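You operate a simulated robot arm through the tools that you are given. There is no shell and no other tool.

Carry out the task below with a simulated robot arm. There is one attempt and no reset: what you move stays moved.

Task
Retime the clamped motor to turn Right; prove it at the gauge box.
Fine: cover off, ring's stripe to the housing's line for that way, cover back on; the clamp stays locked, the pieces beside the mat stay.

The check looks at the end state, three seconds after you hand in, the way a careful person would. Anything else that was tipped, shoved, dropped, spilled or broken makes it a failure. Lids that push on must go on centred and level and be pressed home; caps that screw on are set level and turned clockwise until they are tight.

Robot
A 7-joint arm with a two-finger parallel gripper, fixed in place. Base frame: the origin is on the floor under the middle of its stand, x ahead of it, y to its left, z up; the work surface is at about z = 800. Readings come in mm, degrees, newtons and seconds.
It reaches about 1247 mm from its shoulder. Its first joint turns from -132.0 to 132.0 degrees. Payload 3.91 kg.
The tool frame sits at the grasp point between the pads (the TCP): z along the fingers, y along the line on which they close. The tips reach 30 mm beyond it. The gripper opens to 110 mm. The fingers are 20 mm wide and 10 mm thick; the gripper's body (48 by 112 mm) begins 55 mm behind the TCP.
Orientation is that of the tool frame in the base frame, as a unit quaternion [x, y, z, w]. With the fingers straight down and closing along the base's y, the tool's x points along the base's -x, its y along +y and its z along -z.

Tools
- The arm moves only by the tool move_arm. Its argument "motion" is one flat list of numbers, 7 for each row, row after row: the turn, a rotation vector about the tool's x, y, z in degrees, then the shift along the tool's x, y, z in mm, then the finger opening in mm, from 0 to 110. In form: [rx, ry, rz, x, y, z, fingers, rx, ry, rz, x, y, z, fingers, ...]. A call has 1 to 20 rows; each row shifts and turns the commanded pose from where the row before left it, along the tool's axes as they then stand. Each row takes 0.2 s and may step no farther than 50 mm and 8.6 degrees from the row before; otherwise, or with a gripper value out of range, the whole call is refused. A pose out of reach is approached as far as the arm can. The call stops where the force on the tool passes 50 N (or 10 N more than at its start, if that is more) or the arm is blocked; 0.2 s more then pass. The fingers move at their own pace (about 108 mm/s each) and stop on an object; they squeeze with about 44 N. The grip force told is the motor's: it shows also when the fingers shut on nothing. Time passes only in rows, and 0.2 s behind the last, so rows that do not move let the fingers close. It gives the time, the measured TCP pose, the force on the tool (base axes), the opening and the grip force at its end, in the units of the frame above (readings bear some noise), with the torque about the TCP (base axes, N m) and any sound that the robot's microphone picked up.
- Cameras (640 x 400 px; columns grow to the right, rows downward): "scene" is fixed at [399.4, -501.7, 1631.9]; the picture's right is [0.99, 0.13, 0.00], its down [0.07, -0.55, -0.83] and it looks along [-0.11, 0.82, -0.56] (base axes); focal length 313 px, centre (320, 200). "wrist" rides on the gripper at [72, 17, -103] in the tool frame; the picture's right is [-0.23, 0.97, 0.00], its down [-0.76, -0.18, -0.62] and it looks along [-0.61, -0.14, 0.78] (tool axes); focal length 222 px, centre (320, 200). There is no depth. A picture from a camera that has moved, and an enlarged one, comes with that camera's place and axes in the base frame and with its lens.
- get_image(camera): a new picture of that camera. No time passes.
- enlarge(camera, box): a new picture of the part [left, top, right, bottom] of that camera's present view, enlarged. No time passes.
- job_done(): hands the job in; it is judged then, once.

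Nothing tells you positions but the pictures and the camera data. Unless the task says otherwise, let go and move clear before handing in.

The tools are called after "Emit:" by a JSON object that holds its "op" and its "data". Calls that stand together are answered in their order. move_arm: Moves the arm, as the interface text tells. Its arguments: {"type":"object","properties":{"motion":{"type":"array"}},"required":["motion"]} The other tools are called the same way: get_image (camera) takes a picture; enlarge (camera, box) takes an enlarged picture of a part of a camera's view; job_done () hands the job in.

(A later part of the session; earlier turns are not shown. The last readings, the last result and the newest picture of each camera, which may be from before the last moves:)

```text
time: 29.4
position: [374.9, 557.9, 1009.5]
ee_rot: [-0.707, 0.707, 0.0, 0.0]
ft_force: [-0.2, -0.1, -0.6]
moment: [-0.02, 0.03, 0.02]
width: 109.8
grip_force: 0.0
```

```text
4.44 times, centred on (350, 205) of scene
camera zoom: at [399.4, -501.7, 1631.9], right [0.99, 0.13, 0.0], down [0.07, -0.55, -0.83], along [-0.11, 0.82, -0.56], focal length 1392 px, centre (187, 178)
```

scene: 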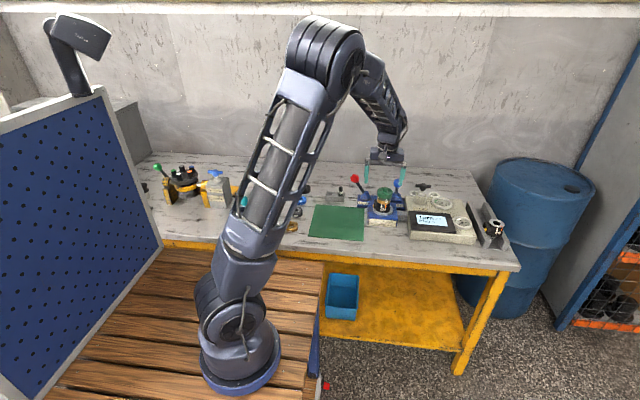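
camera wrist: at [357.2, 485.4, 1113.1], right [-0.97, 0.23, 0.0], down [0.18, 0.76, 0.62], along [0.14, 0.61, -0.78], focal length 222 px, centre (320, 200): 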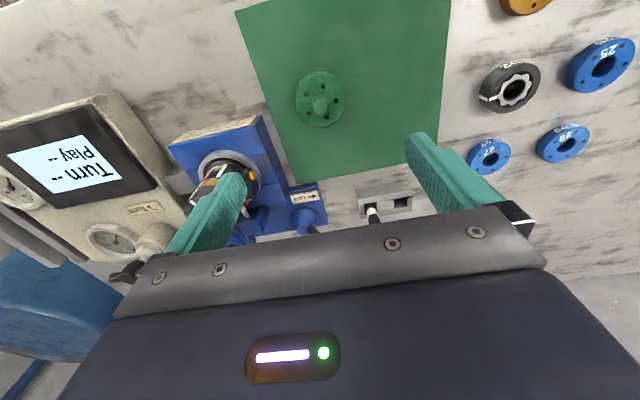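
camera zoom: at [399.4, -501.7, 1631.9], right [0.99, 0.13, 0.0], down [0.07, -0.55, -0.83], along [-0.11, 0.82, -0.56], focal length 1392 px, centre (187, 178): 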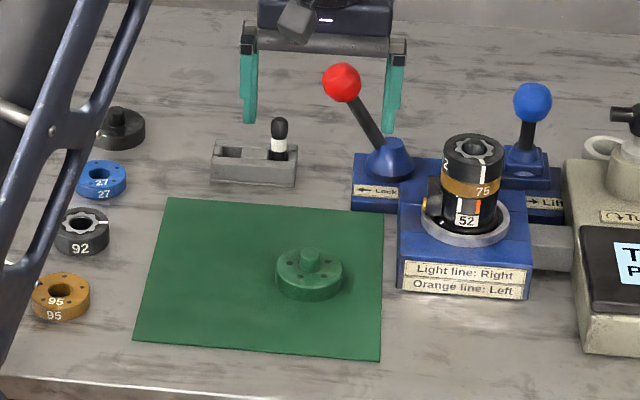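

The cover rests level on the mat. I'll go back above the motor to inspect the ring top.

Emit:
{"op": "move_arm", "data": {"motion": [0, 0, 0, -14, -30, 0, 110, 0, 0, 0, -14, -30, 0, 110, 0, 0, 0, -14, -30, 0, 110, 0, 0, 0, -14, -30, 0, 110, 0, 0, 0, -8, -24, 0, 110, 0, 0, 0, 0, 0, 0, 110]}}

Emit:
{"op": "get_image", "data": {"camera": "wrist"}}

Emit:
{"op": "enlarge", "data": {"camera": "wrist", "box": [260, 60, 380, 180]}}

Emit:
{"op": "enlarge", "data": {"camera": "scene", "box": [365, 180, 405, 220]}}

```text
time: 30.8
position: [518.3, 626.0, 1010.8]
ee_rot: [0.707, -0.707, 0.0, 0.0]
ft_force: [0.0, -0.6, 0.2]
moment: [0.01, 0.0, 0.01]
width: 110.0
grip_force: 0.0
```

```text
taken
camera wrist: at [501.2, 552.7, 1114.4], right [-0.97, 0.23, 0.0], down [0.18, 0.76, 0.62], along [0.14, 0.61, -0.78], focal length 222 px, centre (320, 200)
```

wrist: 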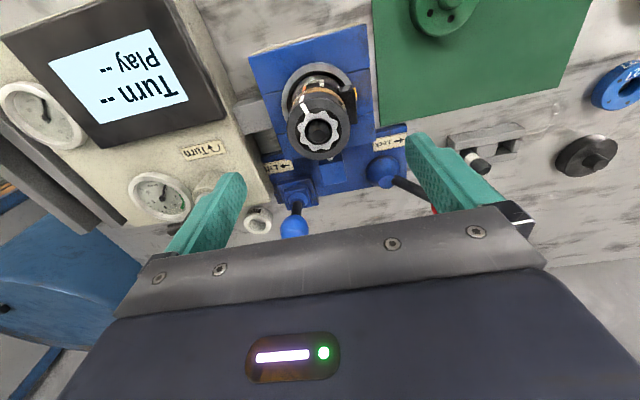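

```text
3.33 times, centred on (320, 120) of wrist
camera zoom: at [501.2, 552.7, 1114.4], right [-0.97, 0.23, 0.0], down [0.18, 0.76, 0.62], along [0.14, 0.61, -0.78], focal length 740 px, centre (320, 467)
```

zoom: 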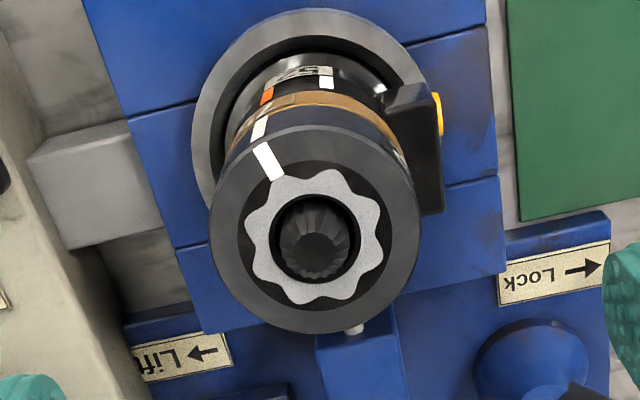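

```text
10.00 times, centred on (385, 200) of scene
camera zoom: at [399.4, -501.7, 1631.9], right [0.99, 0.13, 0.0], down [0.07, -0.55, -0.83], along [-0.11, 0.82, -0.56], focal length 3132 px, centre (-330, 200)
```

zoom: 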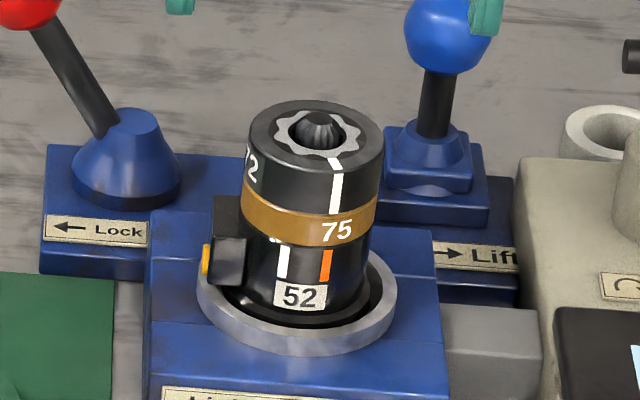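

The ring (72) has its stripe about 18° toward +x, over the orange line. The white line is at about −20°, so I need roughly 37° clockwise. I'll pre-rotate the gripper counter-clockwise, then descend around the ring with the tips just above the brown collar.

Emit:
{"op": "move_arm", "data": {"motion": [0, 0, -6.2, 0, 0, 0, 100, 0, 0, -6.2, 0, 0, 0, 100, 0, 0, -6.1, 0, 0, 0, 100, 0, 0, 0, -0.9, -0.5, 0, 100, 0, 0, 0, 0, 0, 25, 90, 0, 0, 0, 0, 0, 25, 90, 0, 0, 0, 0, 0, 15, 90, 0, 0, 0, 0, 0, 3, 90, 0, 0, 0, 0, 0, 0, 90]}}

Emit:
{"op": "enlarge", "data": {"camera": "scene", "box": [360, 170, 420, 220]}}

Emit:
{"op": "get_image", "data": {"camera": "wrist"}}

```text
time: 32.8
position: [519.7, 624.7, 943.3]
ee_rot: [0.811, -0.585, 0.0, 0.0]
ft_force: [0.4, 0.2, -0.5]
moment: [-0.03, -0.01, -0.02]
width: 89.9
grip_force: 0.0
```

```text
8.00 times, centred on (390, 195) of scene
camera zoom: at [399.4, -501.7, 1631.9], right [0.99, 0.13, 0.0], down [0.07, -0.55, -0.83], along [-0.11, 0.82, -0.56], focal length 2506 px, centre (-240, 240)
```

zoom: 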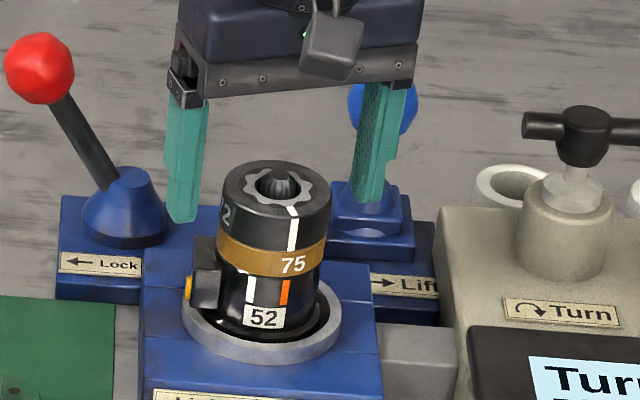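

```text
taken
camera wrist: at [525.1, 550.4, 1046.8], right [-1.0, -0.09, 0.0], down [-0.07, 0.78, 0.62], along [-0.06, 0.62, -0.78], focal length 222 px, centre (320, 200)
```

wrist: 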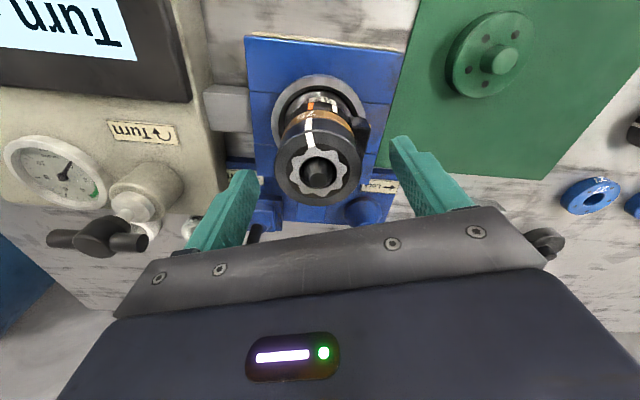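

Emit:
{"op": "move_arm", "data": {"motion": [0, 0, 0, 0, 0, 2, 90, 0, 0, 0, 0, 0, 0, 40, 0, 0, 0, 0, 0, 0, 40, 0, 0, 0, 0, 0, 0, 40]}}

Emit:
{"op": "enlarge", "data": {"camera": "scene", "box": [365, 175, 405, 215]}}

Emit:
{"op": "enlarge", "data": {"camera": "wrist", "box": [240, 70, 400, 220]}}

```text
time: 33.8
position: [519.9, 624.3, 940.7]
ee_rot: [0.811, -0.585, 0.0, 0.0]
ft_force: [-0.3, -2.1, 0.4]
moment: [0.05, 0.0, 0.04]
width: 55.2
grip_force: 43.2
```

```text
10.00 times, centred on (385, 195) of scene
camera zoom: at [399.4, -501.7, 1631.9], right [0.99, 0.13, 0.0], down [0.07, -0.55, -0.83], along [-0.11, 0.82, -0.56], focal length 3132 px, centre (-330, 250)
```

zoom: 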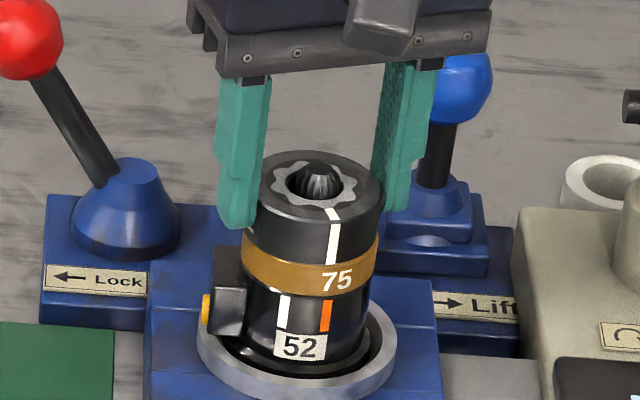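

```text
2.67 times, centred on (320, 145) of wrist
camera zoom: at [525.1, 550.2, 1044.7], right [-1.0, -0.09, 0.0], down [-0.07, 0.78, 0.62], along [-0.06, 0.62, -0.78], focal length 592 px, centre (320, 347)
```

zoom: 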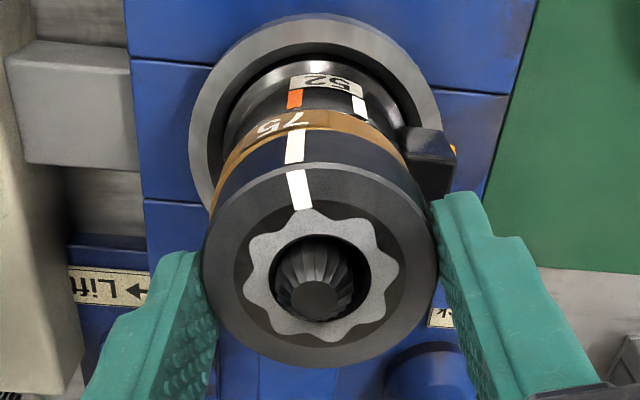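

The ring is gripped at 55 mm. I'll test with a small 4° clockwise turn and watch the torque.

Emit:
{"op": "move_arm", "data": {"motion": [0, 0, 2, 0, 0, 0, 40, 0, 0, 2, 0, 0, 0, 40, 0, 0, 0, 0, 0, 0, 40]}}

Emit:
{"op": "enlarge", "data": {"camera": "scene", "box": [365, 175, 405, 215]}}

```text
time: 34.6
position: [518.7, 625.6, 941.0]
ee_rot: [0.791, -0.612, 0.0, 0.0]
ft_force: [5.1, 2.6, 10.5]
moment: [-0.18, -0.19, 0.07]
width: 55.4
grip_force: 43.8
```

```text
10.00 times, centred on (385, 195) of scene
camera zoom: at [399.4, -501.7, 1631.9], right [0.99, 0.13, 0.0], down [0.07, -0.55, -0.83], along [-0.11, 0.82, -0.56], focal length 3132 px, centre (-330, 250)
```

zoom: 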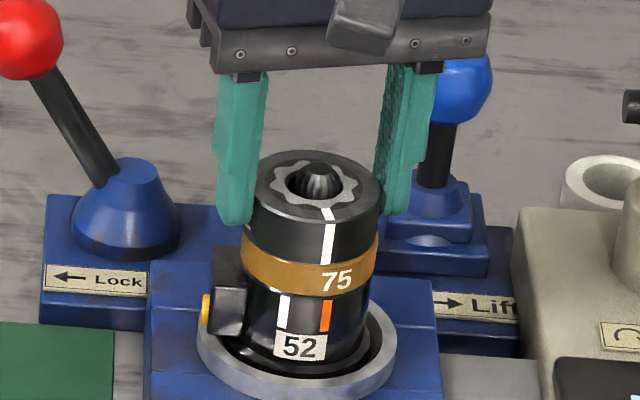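

The ring turns with little torque and the collar stays put. I'll continue clockwise.

Emit:
{"op": "move_arm", "data": {"motion": [0, 0, 2, 0, 0, 0, 40, 0, 0, 2, 0, 0, 0, 40, 0, 0, 2, 0, 0, 0, 40, 0, 0, 2, 0, 0, 0, 40, 0, 0, 2, 0, 0, 0, 40, 0, 0, 2, 0, 0, 0, 40, 0, 0, 0, 0, 0, 0, 40]}}

Emit:
{"op": "enlarge", "data": {"camera": "scene", "box": [365, 175, 405, 215]}}

```text
time: 36.2
position: [519.7, 623.7, 940.9]
ee_rot: [0.722, -0.691, 0.0, 0.0]
ft_force: [-0.5, -3.8, 10.9]
moment: [-0.17, 0.13, 0.01]
width: 55.2
grip_force: 43.7
```

```text
10.00 times, centred on (385, 195) of scene
camera zoom: at [399.4, -501.7, 1631.9], right [0.99, 0.13, 0.0], down [0.07, -0.55, -0.83], along [-0.11, 0.82, -0.56], focal length 3132 px, centre (-330, 250)
```

zoom: 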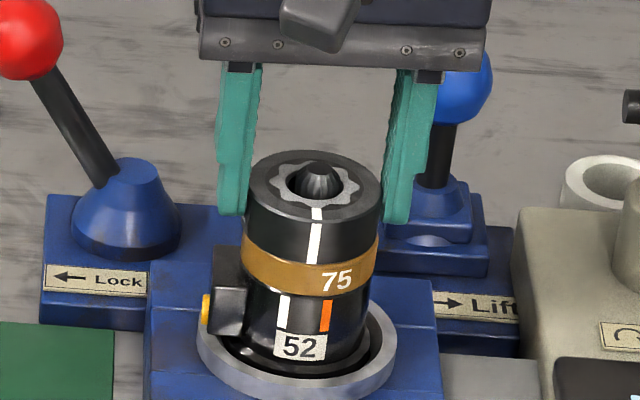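

Emit:
{"op": "move_arm", "data": {"motion": [0, 0, 2, 0, 0, 0, 40, 0, 0, 2, 0, 0, 0, 40, 0, 0, 2, 0, 0, 0, 40, 0, 0, 2, 0, 0, 0, 40, 0, 0, 2, 0, 0, 0, 40, 0, 0, 2, 0, 0, 0, 40, 0, 0, 2, 0, 0, 0, 40, 0, 0, 2, 0, 0, 0, 40, 0, 0, 0, 0, 0, 0, 40]}}

Emit:
{"op": "enlarge", "data": {"camera": "scene", "box": [370, 185, 400, 215]}}

Emit:
{"op": "enlarge", "data": {"camera": "wrist", "box": [240, 70, 400, 220]}}

```text
time: 38.2
position: [518.5, 625.4, 940.7]
ee_rot: [-0.619, 0.786, -0.001, 0.001]
ft_force: [0.0, 5.9, 10.7]
moment: [0.26, -0.04, -0.03]
width: 55.0
grip_force: 43.9
```

```text
13.33 times, centred on (385, 200) of scene
camera zoom: at [399.4, -501.7, 1631.9], right [0.99, 0.13, 0.0], down [0.07, -0.55, -0.83], along [-0.11, 0.82, -0.56], focal length 4176 px, centre (-547, 200)
```

zoom: 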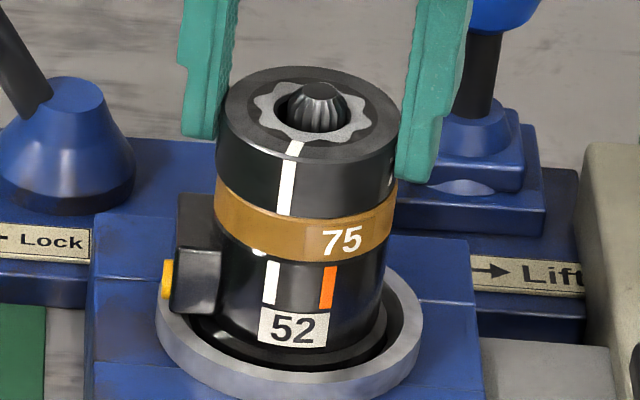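

```text
2.67 times, centred on (320, 145) of wrist
camera zoom: at [484.7, 558.3, 1044.2], right [-0.89, 0.45, 0.0], down [0.35, 0.7, 0.62], along [0.28, 0.56, -0.78], focal length 592 px, centre (320, 347)
```

zoom: 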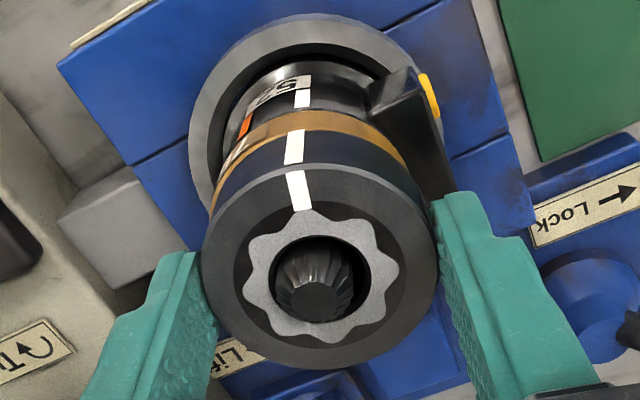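

The ring turned 32° and the stripe is within about 3° of the white line. I'll turn a bit more and check both views.

Emit:
{"op": "move_arm", "data": {"motion": [0, 0, 1.4, 0, 0, 0, 40, 0, 0, 1.4, 0, 0, 0, 40, 0, 0, 0, 0, 0, 0, 40]}}

Emit:
{"op": "enlarge", "data": {"camera": "scene", "box": [375, 190, 395, 210]}}

Emit:
{"op": "enlarge", "data": {"camera": "wrist", "box": [290, 75, 350, 135]}}

```text
time: 39.0
position: [519.1, 624.7, 940.4]
ee_rot: [-0.6, 0.8, 0.0, 0.0]
ft_force: [-5.8, -1.2, 11.8]
moment: [0.21, 0.36, 0.09]
width: 55.2
grip_force: 43.4
```

```text
16.00 times, centred on (385, 200) of scene
camera zoom: at [399.4, -501.7, 1631.9], right [0.99, 0.13, 0.0], down [0.07, -0.55, -0.83], along [-0.11, 0.82, -0.56], focal length 5012 px, centre (-720, 200)
```

zoom: 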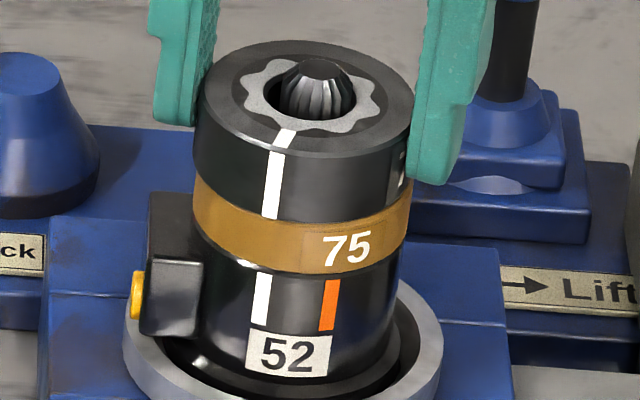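

```text
6.67 times, centred on (320, 105) of wrist
camera zoom: at [481.3, 559.5, 1044.2], right [-0.87, 0.49, 0.0], down [0.38, 0.68, 0.62], along [0.31, 0.54, -0.78], focal length 1481 px, centre (320, 833)
```

zoom: 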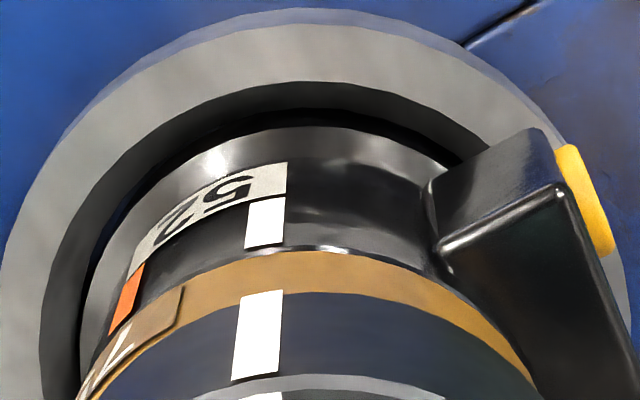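

Both views put the stripe within about 1° of the white line. I'll release the ring, lift, and look straight along the line's azimuth.

Emit:
{"op": "move_arm", "data": {"motion": [0, 0, 0, 0, 0, 0, 90, 0, 0, 0, 0, 0, 0, 90, 0, 0, 0, 0, 0, 0, 90, 0, 0, 0, 0, 0, -20, 110, 0, 0, 0, 0, 0, -20, 110, 0, 0, -6, 0, 0, -20, 110, 0, 0, -5.8, 0, 0, 0, 110, 0, 0, 0, 0, 0, 0, 110]}}

Emit:
{"op": "get_image", "data": {"camera": "wrist"}}

Emit:
{"op": "enlarge", "data": {"camera": "wrist", "box": [280, 60, 360, 140]}}

Emit:
{"op": "enlarge", "data": {"camera": "scene", "box": [375, 190, 395, 210]}}

```text
time: 40.8
position: [518.6, 625.0, 999.3]
ee_rot: [-0.679, 0.735, 0.001, 0.0]
ft_force: [0.0, 0.5, 0.2]
moment: [0.0, -0.01, -0.01]
width: 110.0
grip_force: 0.0
```

```text
taken
camera wrist: at [495.3, 553.9, 1103.8], right [-0.95, 0.3, 0.0], down [0.24, 0.75, 0.62], along [0.19, 0.59, -0.78], focal length 222 px, centre (320, 200)
```

wrist: 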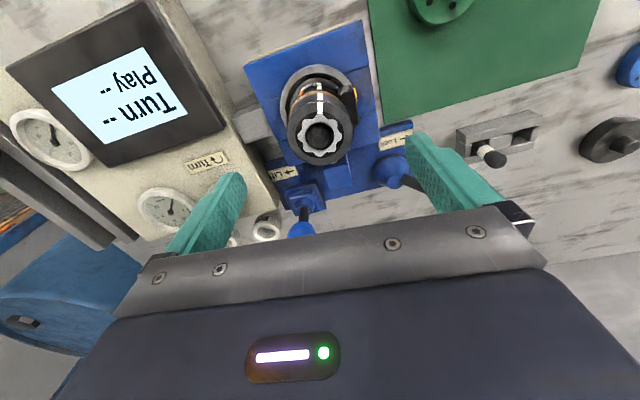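

```text
5.00 times, centred on (320, 100) of wrist
camera zoom: at [495.3, 553.9, 1103.8], right [-0.95, 0.3, 0.0], down [0.24, 0.75, 0.62], along [0.19, 0.59, -0.78], focal length 1111 px, centre (320, 700)
```

zoom: 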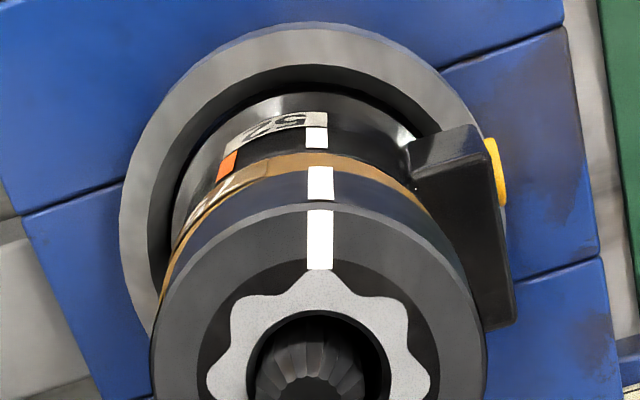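

```text
16.00 times, centred on (385, 200) of scene
camera zoom: at [399.4, -501.7, 1631.9], right [0.99, 0.13, 0.0], down [0.07, -0.55, -0.83], along [-0.11, 0.82, -0.56], focal length 5012 px, centre (-720, 200)
```

zoom: 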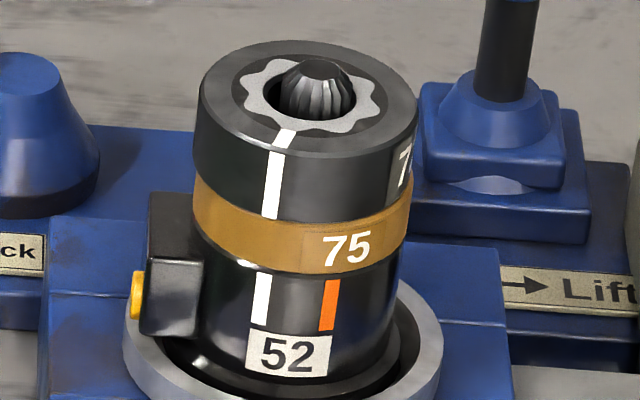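

The stripe and white line are now collinear to within about 1°, and the collar and housing haven't moved. Next I'll fetch the cover from the mat.

Emit:
{"op": "move_arm", "data": {"motion": [0, 0, -4.5, 0, 0, 0, 110, 0, 0, 0, 13, 28.84, 0, 110, 0, 0, 0, 13, 28.84, 0, 110, 0, 0, 0, 13, 28.84, 0, 110, 0, 0, 0, 13, 28.84, 0, 110, 0, 0, 0, 13.01, 28.83, 0, 110, 0, 0, 0, 0, 0, 40, 110, 0, 0, 0, 0, 0, 40, 110, 0, 0, 0, 0, 0, 35, 110, 0, 0, 0, 0, 0, 0, 110]}}

Emit:
{"op": "get_image", "data": {"camera": "wrist"}}

Emit:
{"op": "enlarge", "data": {"camera": "scene", "box": [320, 180, 400, 240]}}

```text
time: 43.0
position: [373.4, 559.6, 886.2]
ee_rot: [-0.707, 0.708, 0.0, 0.0]
ft_force: [-0.7, -0.9, 0.1]
moment: [0.0, 0.02, 0.0]
width: 110.0
grip_force: 0.0
```

```text
taken
camera wrist: at [356.2, 486.4, 989.8], right [-0.97, 0.23, 0.0], down [0.18, 0.76, 0.62], along [0.14, 0.61, -0.78], focal length 222 px, centre (320, 200)
```

wrist: 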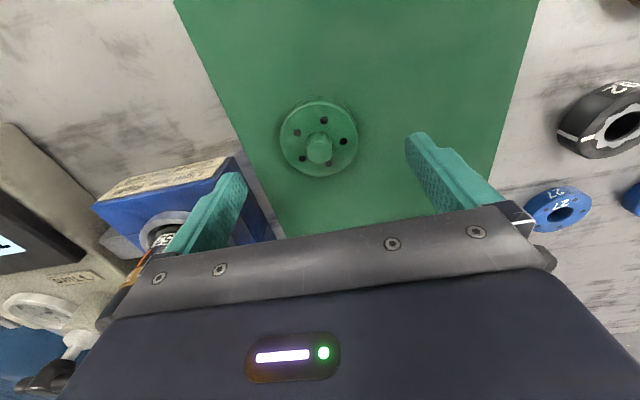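

```text
6.67 times, centred on (360, 210) of scene
camera zoom: at [399.4, -501.7, 1631.9], right [0.99, 0.13, 0.0], down [0.07, -0.55, -0.83], along [-0.11, 0.82, -0.56], focal length 2088 px, centre (53, 133)
```

zoom: 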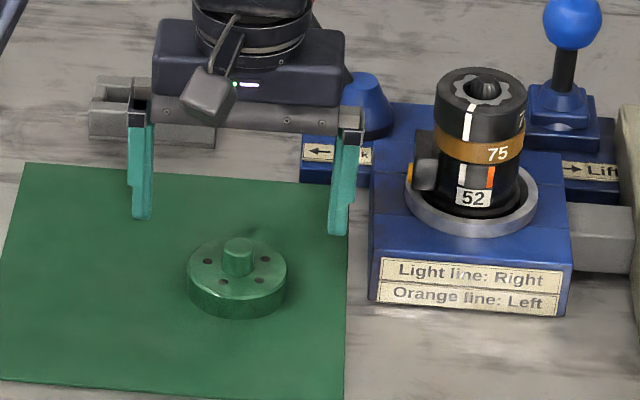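

Emit:
{"op": "move_arm", "data": {"motion": [0, 0, 0, 0, 0, 0, 85, 0, 0, 0, 0, 0, 30, 85, 0, 0, 0, 0, 0, 14, 85, 0, 0, 0, 0, 0, 5.2, 85, 0, 0, 0, 0, 0, 0, 85]}}

Emit:
{"op": "enlarge", "data": {"camera": "wrist", "box": [220, 80, 420, 230]}}

Emit:
{"op": "enlarge", "data": {"camera": "scene", "box": [335, 200, 375, 230]}}

```text
time: 44.2
position: [374.8, 558.6, 836.9]
ee_rot: [-0.707, 0.707, 0.0, 0.0]
ft_force: [0.0, -0.8, -1.0]
moment: [-0.01, 0.02, 0.03]
width: 85.1
grip_force: 0.1
```

```text
2.67 times, centred on (320, 155) of wrist
camera zoom: at [357.0, 486.3, 939.8], right [-0.97, 0.23, 0.0], down [0.18, 0.76, 0.62], along [0.14, 0.61, -0.78], focal length 592 px, centre (320, 320)
```

zoom: 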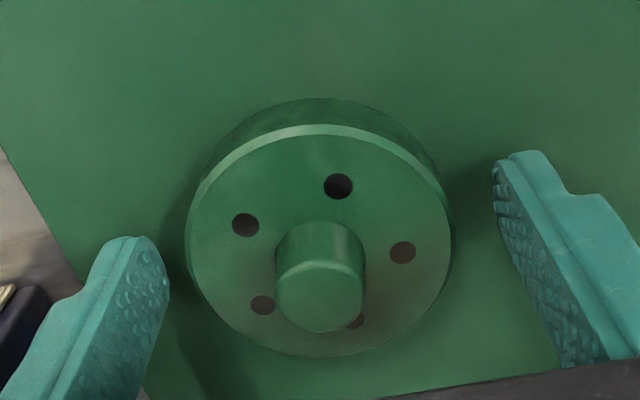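

```text
13.33 times, centred on (355, 215) of scene
camera zoom: at [399.4, -501.7, 1631.9], right [0.99, 0.13, 0.0], down [0.07, -0.55, -0.83], along [-0.11, 0.82, -0.56], focal length 4176 px, centre (-147, 0)
```

zoom: 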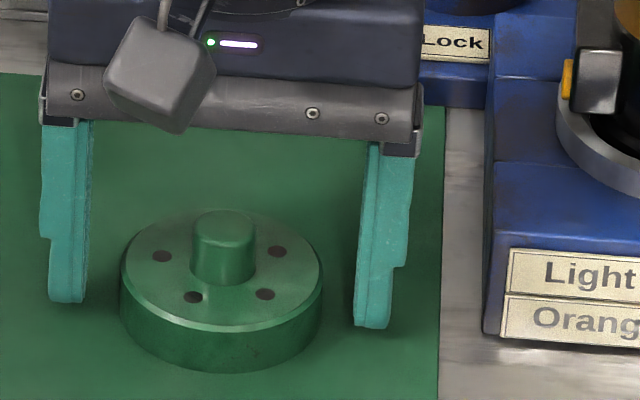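

The cover appears as expected, perhaps 1 mm high relative to the original grip. I'll rise slightly and then close.

Emit:
{"op": "move_arm", "data": {"motion": [0, 0, 0, 0, 0, -1.3, 85, 0, 0, 0, 0, 0, 0, 85]}}

Emit:
{"op": "enlarge", "data": {"camera": "wrist", "box": [220, 80, 420, 230]}}

```text
time: 44.8
position: [374.9, 558.3, 838.0]
ee_rot: [0.707, -0.707, 0.0, 0.0]
ft_force: [-0.4, 0.2, 0.4]
moment: [0.01, 0.02, -0.01]
width: 85.0
grip_force: 0.1
```

```text
2.67 times, centred on (320, 155) of wrist
camera zoom: at [357.2, 486.5, 941.3], right [-0.97, 0.23, 0.0], down [0.18, 0.76, 0.62], along [0.14, 0.61, -0.78], focal length 592 px, centre (320, 320)
```

zoom: 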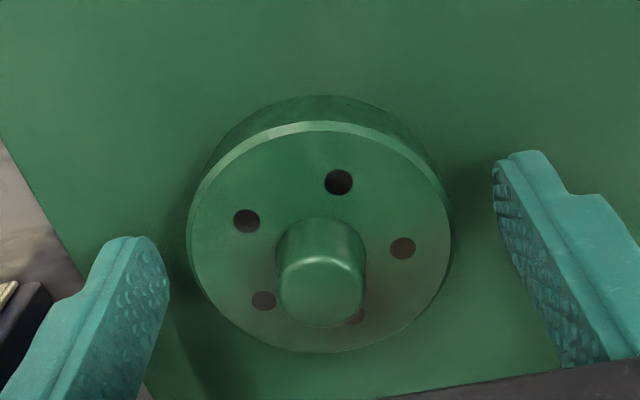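

The view now matches the original grip to within a pixel. I'll close, lift a little and check.

Emit:
{"op": "move_arm", "data": {"motion": [0, 0, 0, 0, 0, 0, 50, 0, 0, 0, 0, 0, 0, 50, 0, 0, 0, 0, 0, 0, 50, 0, 0, 0, 0, 0, 0, 50, 0, 0, 0, 0, 0, -10, 50, 0, 0, 0, 0, 0, -30, 50, 0, 0, 0, 0, 0, 0, 50]}}

Emit:
{"op": "enlarge", "data": {"camera": "wrist", "box": [220, 80, 420, 230]}}

Emit:
{"op": "enlarge", "data": {"camera": "scene", "box": [335, 190, 375, 220]}}

```text
time: 46.4
position: [375.0, 560.2, 877.2]
ee_rot: [0.707, -0.707, -0.001, 0.0]
ft_force: [0.2, -0.1, -3.3]
moment: [0.01, -0.02, 0.01]
width: 63.0
grip_force: 43.9
```

```text
2.67 times, centred on (320, 155) of wrist
camera zoom: at [356.2, 487.4, 980.7], right [-0.97, 0.23, 0.0], down [0.18, 0.76, 0.62], along [0.14, 0.61, -0.78], focal length 592 px, centre (320, 320)
```

zoom: 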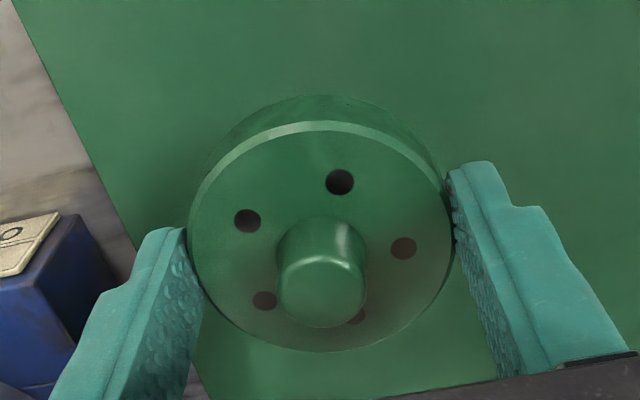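

```text
13.33 times, centred on (355, 205) of scene
camera zoom: at [399.4, -501.7, 1631.9], right [0.99, 0.13, 0.0], down [0.07, -0.55, -0.83], along [-0.11, 0.82, -0.56], focal length 4176 px, centre (-147, 133)
```

zoom: 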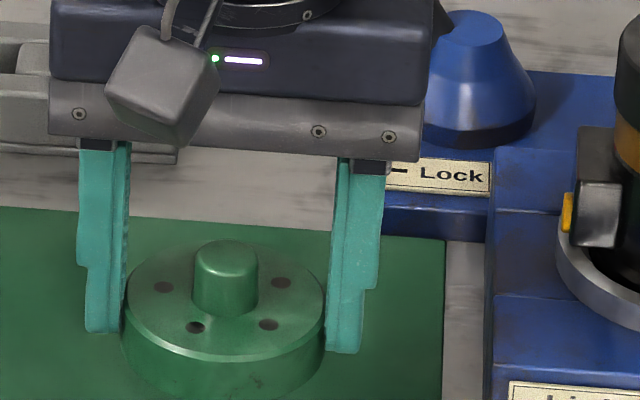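

Grip restored at 63 mm. I'll raise and carry the cover back above the motor.

Emit:
{"op": "move_arm", "data": {"motion": [0, 0, 0, 0, 0, -45, 50, 0, 0, 0, 0, 0, -45, 50, 0, 0, 0, 0, 0, -45, 50, 0, 0, 0, 0, 0, -10, 50, 0, 0, 0, -12.8, -29, 0, 50, 0, 0, 0, -12.8, -29, 0, 50, 0, 0, 0, -12.8, -29, 0, 50, 0, 0, 0, -12.8, -29, 0, 50, 0, 0, 0, -12.8, -29, 0, 50, 0, 0, 0, 0, 0, 0, 50, 0, 0, 0, 0, 0, 30, 50, 0, 0, 0, 0, 0, 20, 50, 0, 0, 0, 0, 0, 0, 50]}}

Emit:
{"op": "enlarge", "data": {"camera": "scene", "box": [365, 175, 405, 215]}}

Emit:
{"op": "enlarge", "data": {"camera": "wrist", "box": [220, 80, 420, 230]}}

```text
time: 49.2
position: [519.9, 622.3, 972.4]
ee_rot: [0.707, -0.707, 0.001, 0.0]
ft_force: [-0.4, -0.1, -2.4]
moment: [-0.02, 0.01, 0.01]
width: 62.8
grip_force: 44.3
```

```text
10.00 times, centred on (385, 195) of scene
camera zoom: at [399.4, -501.7, 1631.9], right [0.99, 0.13, 0.0], down [0.07, -0.55, -0.83], along [-0.11, 0.82, -0.56], focal length 3132 px, centre (-330, 250)
```

zoom: 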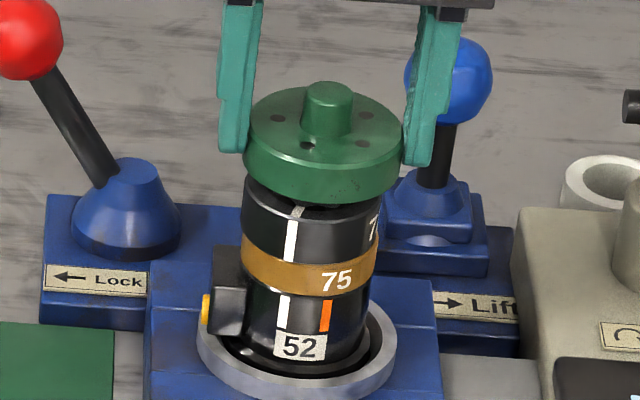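

```text
2.67 times, centred on (320, 155) of wrist
camera zoom: at [502.5, 549.4, 1076.1], right [-0.97, 0.23, 0.0], down [0.18, 0.76, 0.62], along [0.14, 0.61, -0.78], focal length 592 px, centre (320, 320)
```

zoom: 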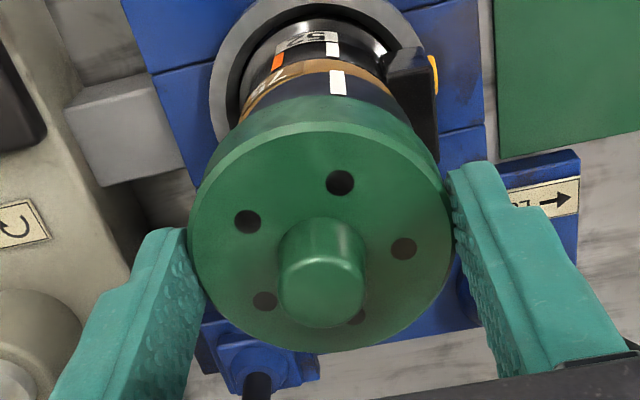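

The cover is level above the ring. I'll lower it slowly and watch the forces.

Emit:
{"op": "move_arm", "data": {"motion": [0, 0, 0, 0, 0, 6, 50, 0, 0, 0, 0, 0, 3, 50, 0, 0, 0, 0, 0, 2, 50, 0, 0, 0, 0, 0, 2, 50, 0, 0, 0, 0, 0, 0, 50]}}

```text
time: 50.4
position: [519.6, 624.0, 960.1]
ee_rot: [0.707, -0.707, -0.001, 0.0]
ft_force: [-2.4, -2.3, 5.3]
moment: [-0.2, 0.29, 0.08]
width: 62.8
grip_force: 43.8
```

Emit:
{"op": "enlarge", "data": {"camera": "scene", "box": [370, 180, 400, 210]}}

Emit:
{"op": "enlarge", "data": {"camera": "wrist", "box": [260, 80, 380, 180]}}

```text
13.33 times, centred on (385, 195) of scene
camera zoom: at [399.4, -501.7, 1631.9], right [0.99, 0.13, 0.0], down [0.07, -0.55, -0.83], along [-0.11, 0.82, -0.56], focal length 4176 px, centre (-547, 267)
```

zoom: 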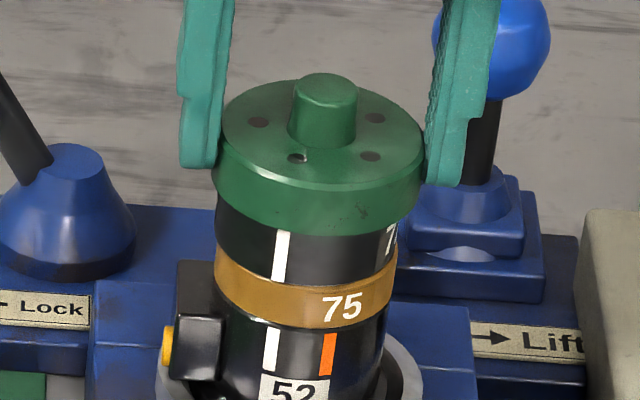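

```text
4.00 times, centred on (320, 130) of wrist
camera zoom: at [502.1, 551.0, 1063.6], right [-0.97, 0.23, 0.0], down [0.18, 0.76, 0.62], along [0.14, 0.61, -0.78], focal length 888 px, centre (320, 480)
```

zoom: 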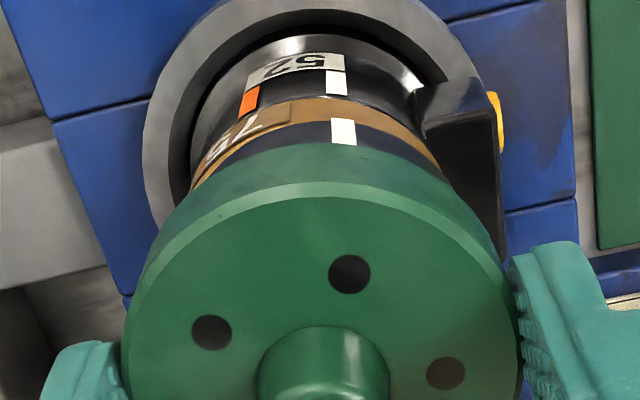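

Emit:
{"op": "move_arm", "data": {"motion": [0, 0, 0, 0, 0, 1, 50, 0, 0, 0, 0, 0, 0, 50]}}

```text
time: 51.0
position: [520.1, 623.4, 956.1]
ee_rot: [-0.706, 0.708, -0.002, -0.001]
ft_force: [-0.7, -0.3, -2.7]
moment: [-0.01, 0.06, -0.04]
width: 62.9
grip_force: 43.3
```

Emit:
{"op": "move_arm", "data": {"motion": [0, 0, 0, 0, 0, 1.5, 50, 0, 0, 0, 0, 0, 1.5, 50, 0, 0, 0, 0, 0, 0, 50]}}

```text
time: 51.8
position: [520.0, 623.7, 955.5]
ee_rot: [0.707, -0.707, 0.0, 0.0]
ft_force: [0.1, -0.4, -3.6]
moment: [-0.07, 0.0, 0.0]
width: 63.1
grip_force: 44.4
```

Emit:
{"op": "move_arm", "data": {"motion": [0, 0, 0, 0, 0, 1, 50, 0, 0, 0, 0, 0, 1, 50, 0, 0, 0, 0, 0, 0, 50]}}

Emit:
{"op": "enlarge", "data": {"camera": "scene", "box": [370, 180, 400, 210]}}

```text
time: 52.6
position: [520.3, 623.9, 953.3]
ee_rot: [-0.707, 0.707, -0.001, 0.002]
ft_force: [0.1, -6.7, 15.2]
moment: [-0.49, -0.19, 0.03]
width: 62.8
grip_force: 43.5
```

```text
13.33 times, centred on (385, 195) of scene
camera zoom: at [399.4, -501.7, 1631.9], right [0.99, 0.13, 0.0], down [0.07, -0.55, -0.83], along [-0.11, 0.82, -0.56], focal length 4176 px, centre (-547, 267)
```

zoom: 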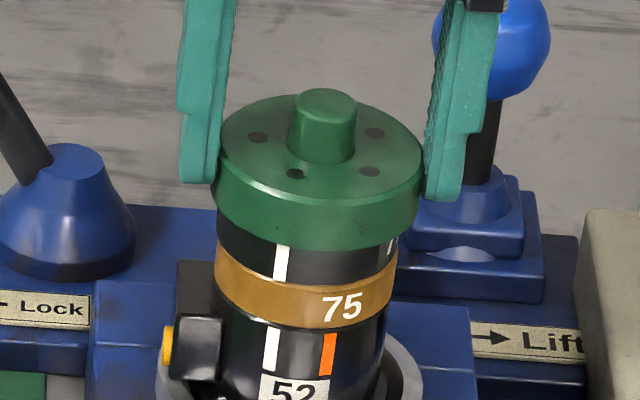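

The cover is bearing on the motor at the seated height. I'll release, rise, and then press it home from above with closed fingers.

Emit:
{"op": "move_arm", "data": {"motion": [0, 0, 0, 0, 0, 0, 90, 0, 0, 0, 0, 0, 0, 90, 0, 0, 0, 0, 0, 0, 90, 0, 0, 0, 0, 0, -15, 90, 0, 0, 0, 0, 0, -25, 90, 0, 0, 0, 0, 0, -25, 90, 0, 0, 0, 0, 0, 0, 90]}}

Emit:
{"op": "enlarge", "data": {"camera": "scene", "box": [370, 180, 400, 210]}}

Emit:
{"op": "enlarge", "data": {"camera": "wrist", "box": [250, 60, 390, 180]}}

```text
time: 54.2
position: [517.8, 623.9, 1018.9]
ee_rot: [0.707, -0.707, 0.001, 0.0]
ft_force: [-0.7, 0.2, -0.7]
moment: [0.01, 0.0, 0.0]
width: 90.2
grip_force: 0.0
```

```text
13.33 times, centred on (385, 195) of scene
camera zoom: at [399.4, -501.7, 1631.9], right [0.99, 0.13, 0.0], down [0.07, -0.55, -0.83], along [-0.11, 0.82, -0.56], focal length 4176 px, centre (-547, 267)
```

zoom: 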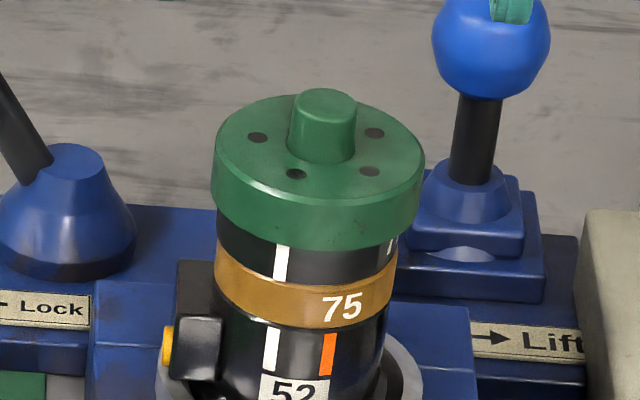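

```text
3.33 times, centred on (320, 120) of wrist
camera zoom: at [501.6, 551.9, 1122.5], right [-0.97, 0.23, 0.0], down [0.18, 0.76, 0.62], along [0.14, 0.61, -0.78], focal length 740 px, centre (320, 467)
```

zoom: 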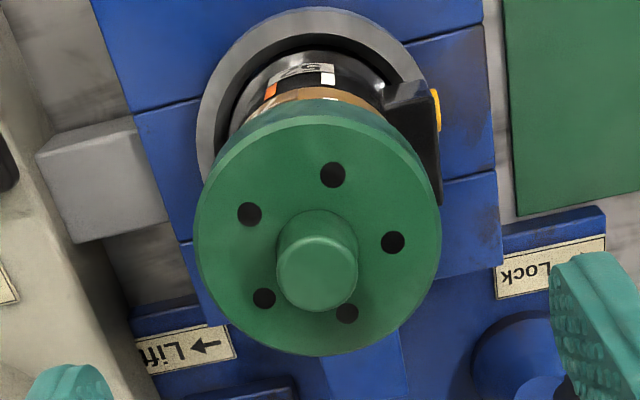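

The cover height matches the original picture. I'll press it home with closed fingers on the knob.

Emit:
{"op": "move_arm", "data": {"motion": [0, 0, 0, 0, 0, 0, 0, 0, 0, 0, 0, 0, 0, 0, 0, 0, 0, 0, 0, 0, 0, 0, 0, 0, 0, 0, 0, 0, 0, 0, 0, 0, 0, 15, 0, 0, 0, 0, 0, 0, 8, 0, 0, 0, 0, 0, 0, 0, 0]}}

Emit:
{"op": "enlarge", "data": {"camera": "scene", "box": [370, 170, 400, 200]}}

```text
time: 55.8
position: [521.2, 623.7, 995.3]
ee_rot: [-0.707, 0.707, 0.0, 0.0]
ft_force: [0.1, 0.4, -0.1]
moment: [0.03, 0.0, -0.01]
width: 0.0
grip_force: 37.8
```

```text
13.33 times, centred on (385, 185) of scene
camera zoom: at [399.4, -501.7, 1631.9], right [0.99, 0.13, 0.0], down [0.07, -0.55, -0.83], along [-0.11, 0.82, -0.56], focal length 4176 px, centre (-547, 400)
```

zoom: 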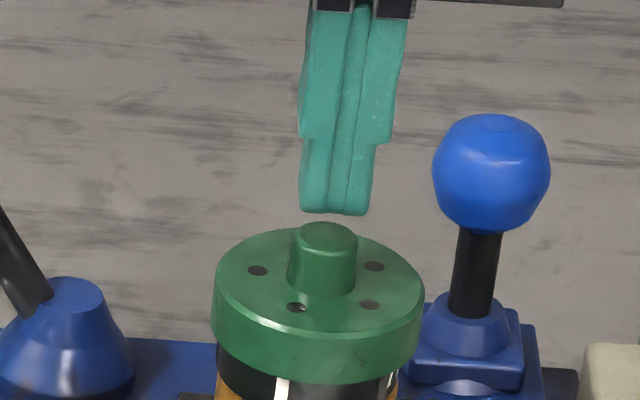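

Emit:
{"op": "move_arm", "data": {"motion": [0, 0, 0, 0, 0, 8, 0, 0, 0, 0, 0, 0, 2, 0, 0, 0, 0, 0, 0, 1, 0, 0, 0, 0, 0, 0, 1, 0, 0, 0, 0, 0, 0, 0, 0]}}

```text
time: 57.0
position: [520.2, 623.8, 983.8]
ee_rot: [-0.707, 0.708, 0.0, 0.0]
ft_force: [-0.6, 1.0, -0.7]
moment: [0.01, -0.01, 0.0]
width: 0.0
grip_force: 37.9
```

Emit:
{"op": "move_arm", "data": {"motion": [0, 0, 0, 0, 0, 1, 0, 0, 0, 0, 0, 0, 1, 0, 0, 0, 0, 0, 0, 1, 0, 0, 0, 0, 0, 0, 0, 0]}}

```text
time: 58.0
position: [519.5, 624.3, 984.5]
ee_rot: [0.707, -0.707, -0.001, -0.002]
ft_force: [-3.8, -9.1, 44.7]
moment: [-0.4, 0.11, -0.03]
width: 0.0
grip_force: 37.7
```

The cover was pressed with about 45 N on the knob and held firm. I'll rise and inspect.

Emit:
{"op": "move_arm", "data": {"motion": [0, 0, 0, 0, 0, -5, 0, 0, 0, 0, 0, 0, -20, 0, 0, 0, 0, 0, 0, -40, 30, 0, 0, 0, 45, 0, -10, 110, 0, 0, 0, 0, 0, 0, 110]}}

Emit:
{"op": "enlarge", "data": {"camera": "scene", "box": [365, 180, 405, 220]}}

Emit:
{"op": "get_image", "data": {"camera": "wrist"}}

Emit:
{"op": "enlarge", "data": {"camera": "wrist", "box": [270, 80, 390, 220]}}

```text
time: 59.2
position: [522.4, 579.3, 1054.9]
ee_rot: [-0.707, 0.707, 0.0, 0.001]
ft_force: [-0.3, 0.4, 0.2]
moment: [0.02, -0.02, 0.0]
width: 110.2
grip_force: 0.0
```

```text
10.00 times, centred on (385, 200) of scene
camera zoom: at [399.4, -501.7, 1631.9], right [0.99, 0.13, 0.0], down [0.07, -0.55, -0.83], along [-0.11, 0.82, -0.56], focal length 3132 px, centre (-330, 200)
```

zoom: 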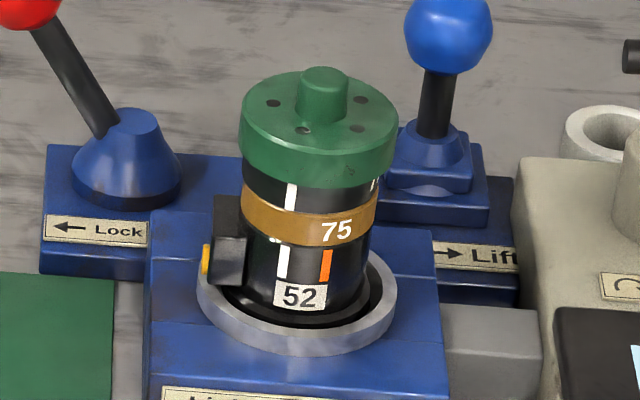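

```text
taken
camera wrist: at [503.8, 506.0, 1158.5], right [-0.97, 0.23, 0.0], down [0.18, 0.76, 0.62], along [0.14, 0.61, -0.78], focal length 222 px, centre (320, 200)
```

wrist: 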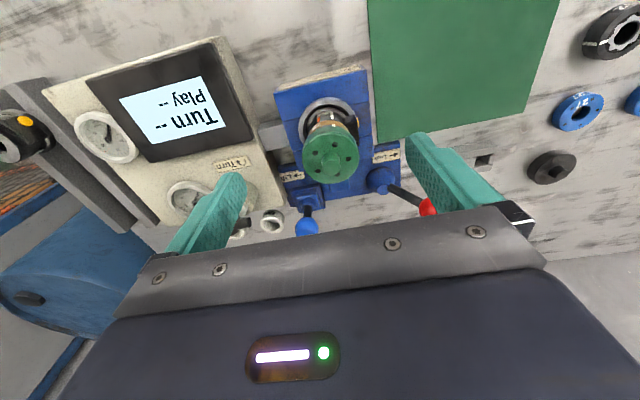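

```text
2.86 times, centred on (330, 150) of wrist
camera zoom: at [503.8, 506.0, 1158.5], right [-0.97, 0.23, 0.0], down [0.18, 0.76, 0.62], along [0.14, 0.61, -0.78], focal length 635 px, centre (291, 343)
```

zoom: 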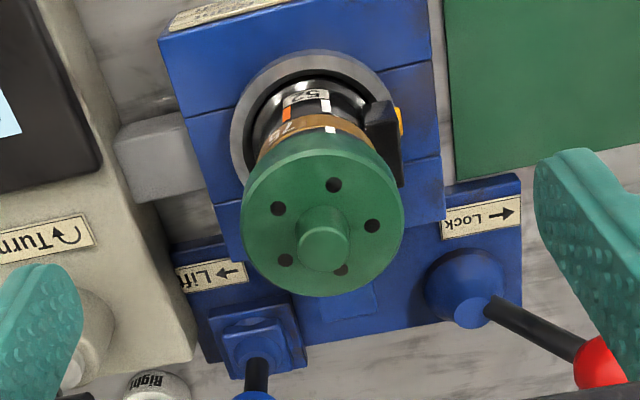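

The cover sits exactly as it did originally and the stripe is on the white line. Now I'll go to the gauge box's Turn handle for a close look.

Emit:
{"op": "move_arm", "data": {"motion": [0, 0, 0, -15, -42, 0, 110, 0, 0, 0, -15, -42, 0, 110, 0, 0, 0, -20, -42, 0, 110, 0, 0, 0, -20, -42, 0, 110, 0, 0, 0, -30, 0, 0, 110, 0, 0, 0, 0, 0, 0, 110]}}

Emit:
{"op": "get_image", "data": {"camera": "wrist"}}

Emit:
{"op": "enlarge", "data": {"camera": "wrist", "box": [240, 60, 420, 220]}}

```text
time: 60.6
position: [686.7, 679.2, 1055.2]
ee_rot: [-0.707, 0.707, 0.0, 0.0]
ft_force: [0.3, -0.1, 0.5]
moment: [-0.01, -0.03, 0.0]
width: 110.0
grip_force: 0.1
```

```text
taken
camera wrist: at [669.7, 606.7, 1159.4], right [-0.97, 0.23, 0.0], down [0.18, 0.76, 0.62], along [0.14, 0.61, -0.78], focal length 222 px, centre (320, 200)
```

wrist: 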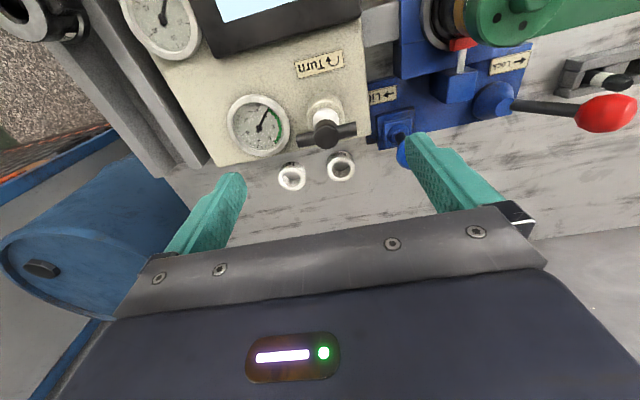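

```text
2.50 times, centred on (330, 140) of wrist
camera zoom: at [669.7, 606.7, 1159.4], right [-0.97, 0.23, 0.0], down [0.18, 0.76, 0.62], along [0.14, 0.61, -0.78], focal length 555 px, centre (295, 350)
```

zoom: 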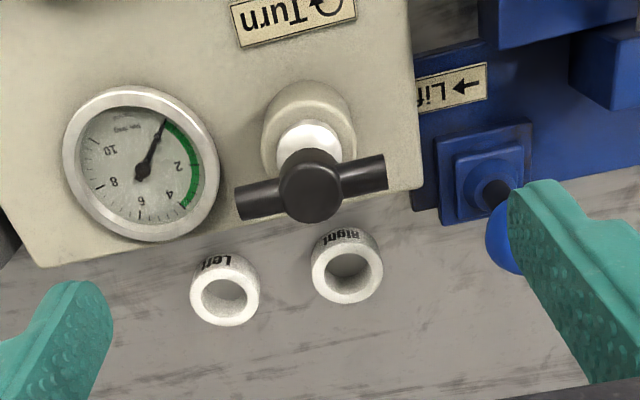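

The handle's bar lies along x, about 70 mm long, centred near (686, 704.5), z≈918. I'll move above it with the fingers straddling the bar ends.

Emit:
{"op": "move_arm", "data": {"motion": [0, 0, 0, -25.9, 1.85, 20, 110, 0, 0, 0, 0, 0, 30, 110, 0, 0, 0, 0, 0, 20, 110, 0, 0, 0, 0, 0, 0, 110]}}

Emit:
{"op": "get_image", "data": {"camera": "wrist"}}

Emit:
{"op": "enlarge", "data": {"camera": "wrist", "box": [240, 80, 400, 220]}}

Emit:
{"op": "enlarge", "data": {"camera": "scene", "box": [390, 160, 470, 220]}}

```text
time: 61.6
position: [687.4, 703.3, 985.4]
ee_rot: [-0.707, 0.707, 0.0, 0.0]
ft_force: [0.6, 0.4, -0.7]
moment: [0.05, -0.03, -0.03]
width: 110.0
grip_force: 0.2
```

```text
taken
camera wrist: at [669.2, 631.0, 1089.1], right [-0.97, 0.23, 0.0], down [0.18, 0.76, 0.62], along [0.14, 0.61, -0.78], focal length 222 px, centre (320, 200)
```

wrist: 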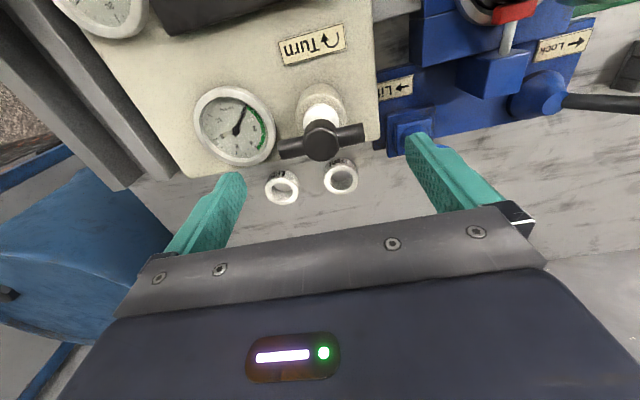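

```text
2.86 times, centred on (320, 150) of wrist
camera zoom: at [669.2, 631.0, 1089.1], right [-0.97, 0.23, 0.0], down [0.18, 0.76, 0.62], along [0.14, 0.61, -0.78], focal length 635 px, centre (320, 343)
```

zoom: 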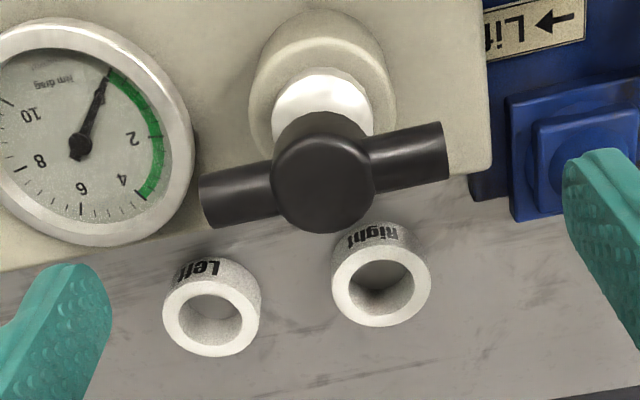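

```text
6.67 times, centred on (430, 190) of scene
camera zoom: at [399.4, -501.7, 1631.9], right [0.99, 0.13, 0.0], down [0.07, -0.55, -0.83], along [-0.11, 0.82, -0.56], focal length 2088 px, centre (-413, 267)
```

zoom: 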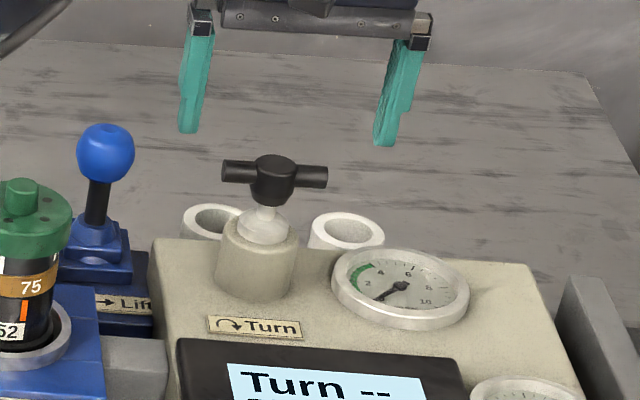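

Emit:
{"op": "move_arm", "data": {"motion": [0, 0, 0, -0.5, 0, 20, 110, 0, 0, 0, 0, 0, 15, 110, 0, 0, 0, 0, 0, 7, 110, 0, 0, 0, 0, 0, 0, 110]}}

Emit:
{"op": "enlarge", "data": {"camera": "wrist", "box": [200, 80, 440, 230]}}

Emit:
{"op": "enlarge", "data": {"camera": "scene", "box": [390, 160, 470, 220]}}

```text
time: 62.6
position: [686.1, 705.2, 945.1]
ee_rot: [0.707, -0.707, 0.001, -0.001]
ft_force: [-0.8, 0.6, 0.5]
moment: [-0.04, 0.01, 0.0]
width: 110.2
grip_force: 0.0
```

```text
2.67 times, centred on (320, 155) of wrist
camera zoom: at [668.7, 632.3, 1047.9], right [-0.97, 0.23, 0.0], down [0.18, 0.76, 0.62], along [0.14, 0.61, -0.78], focal length 592 px, centre (320, 320)
```

zoom: 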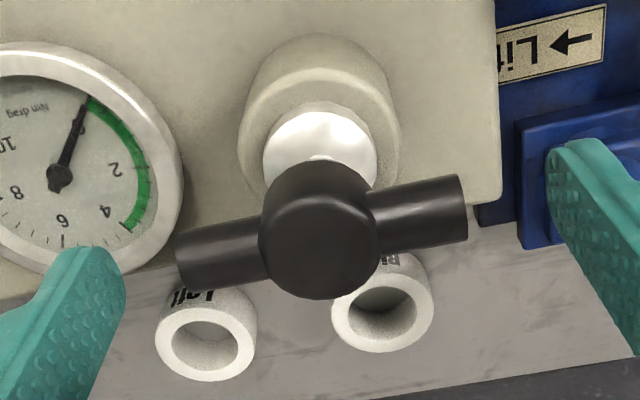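

```text
6.67 times, centred on (430, 190) of scene
camera zoom: at [399.4, -501.7, 1631.9], right [0.99, 0.13, 0.0], down [0.07, -0.55, -0.83], along [-0.11, 0.82, -0.56], focal length 2088 px, centre (-413, 267)
```

zoom: 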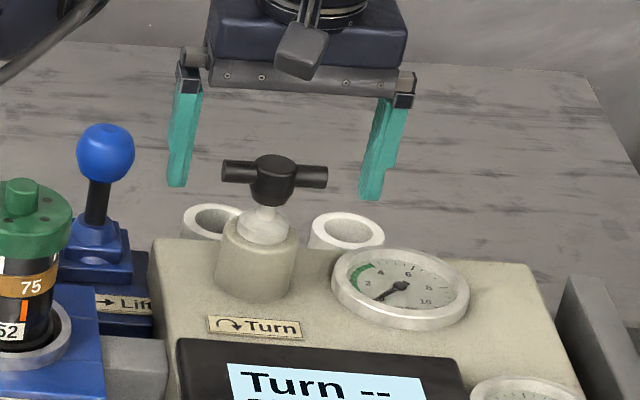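

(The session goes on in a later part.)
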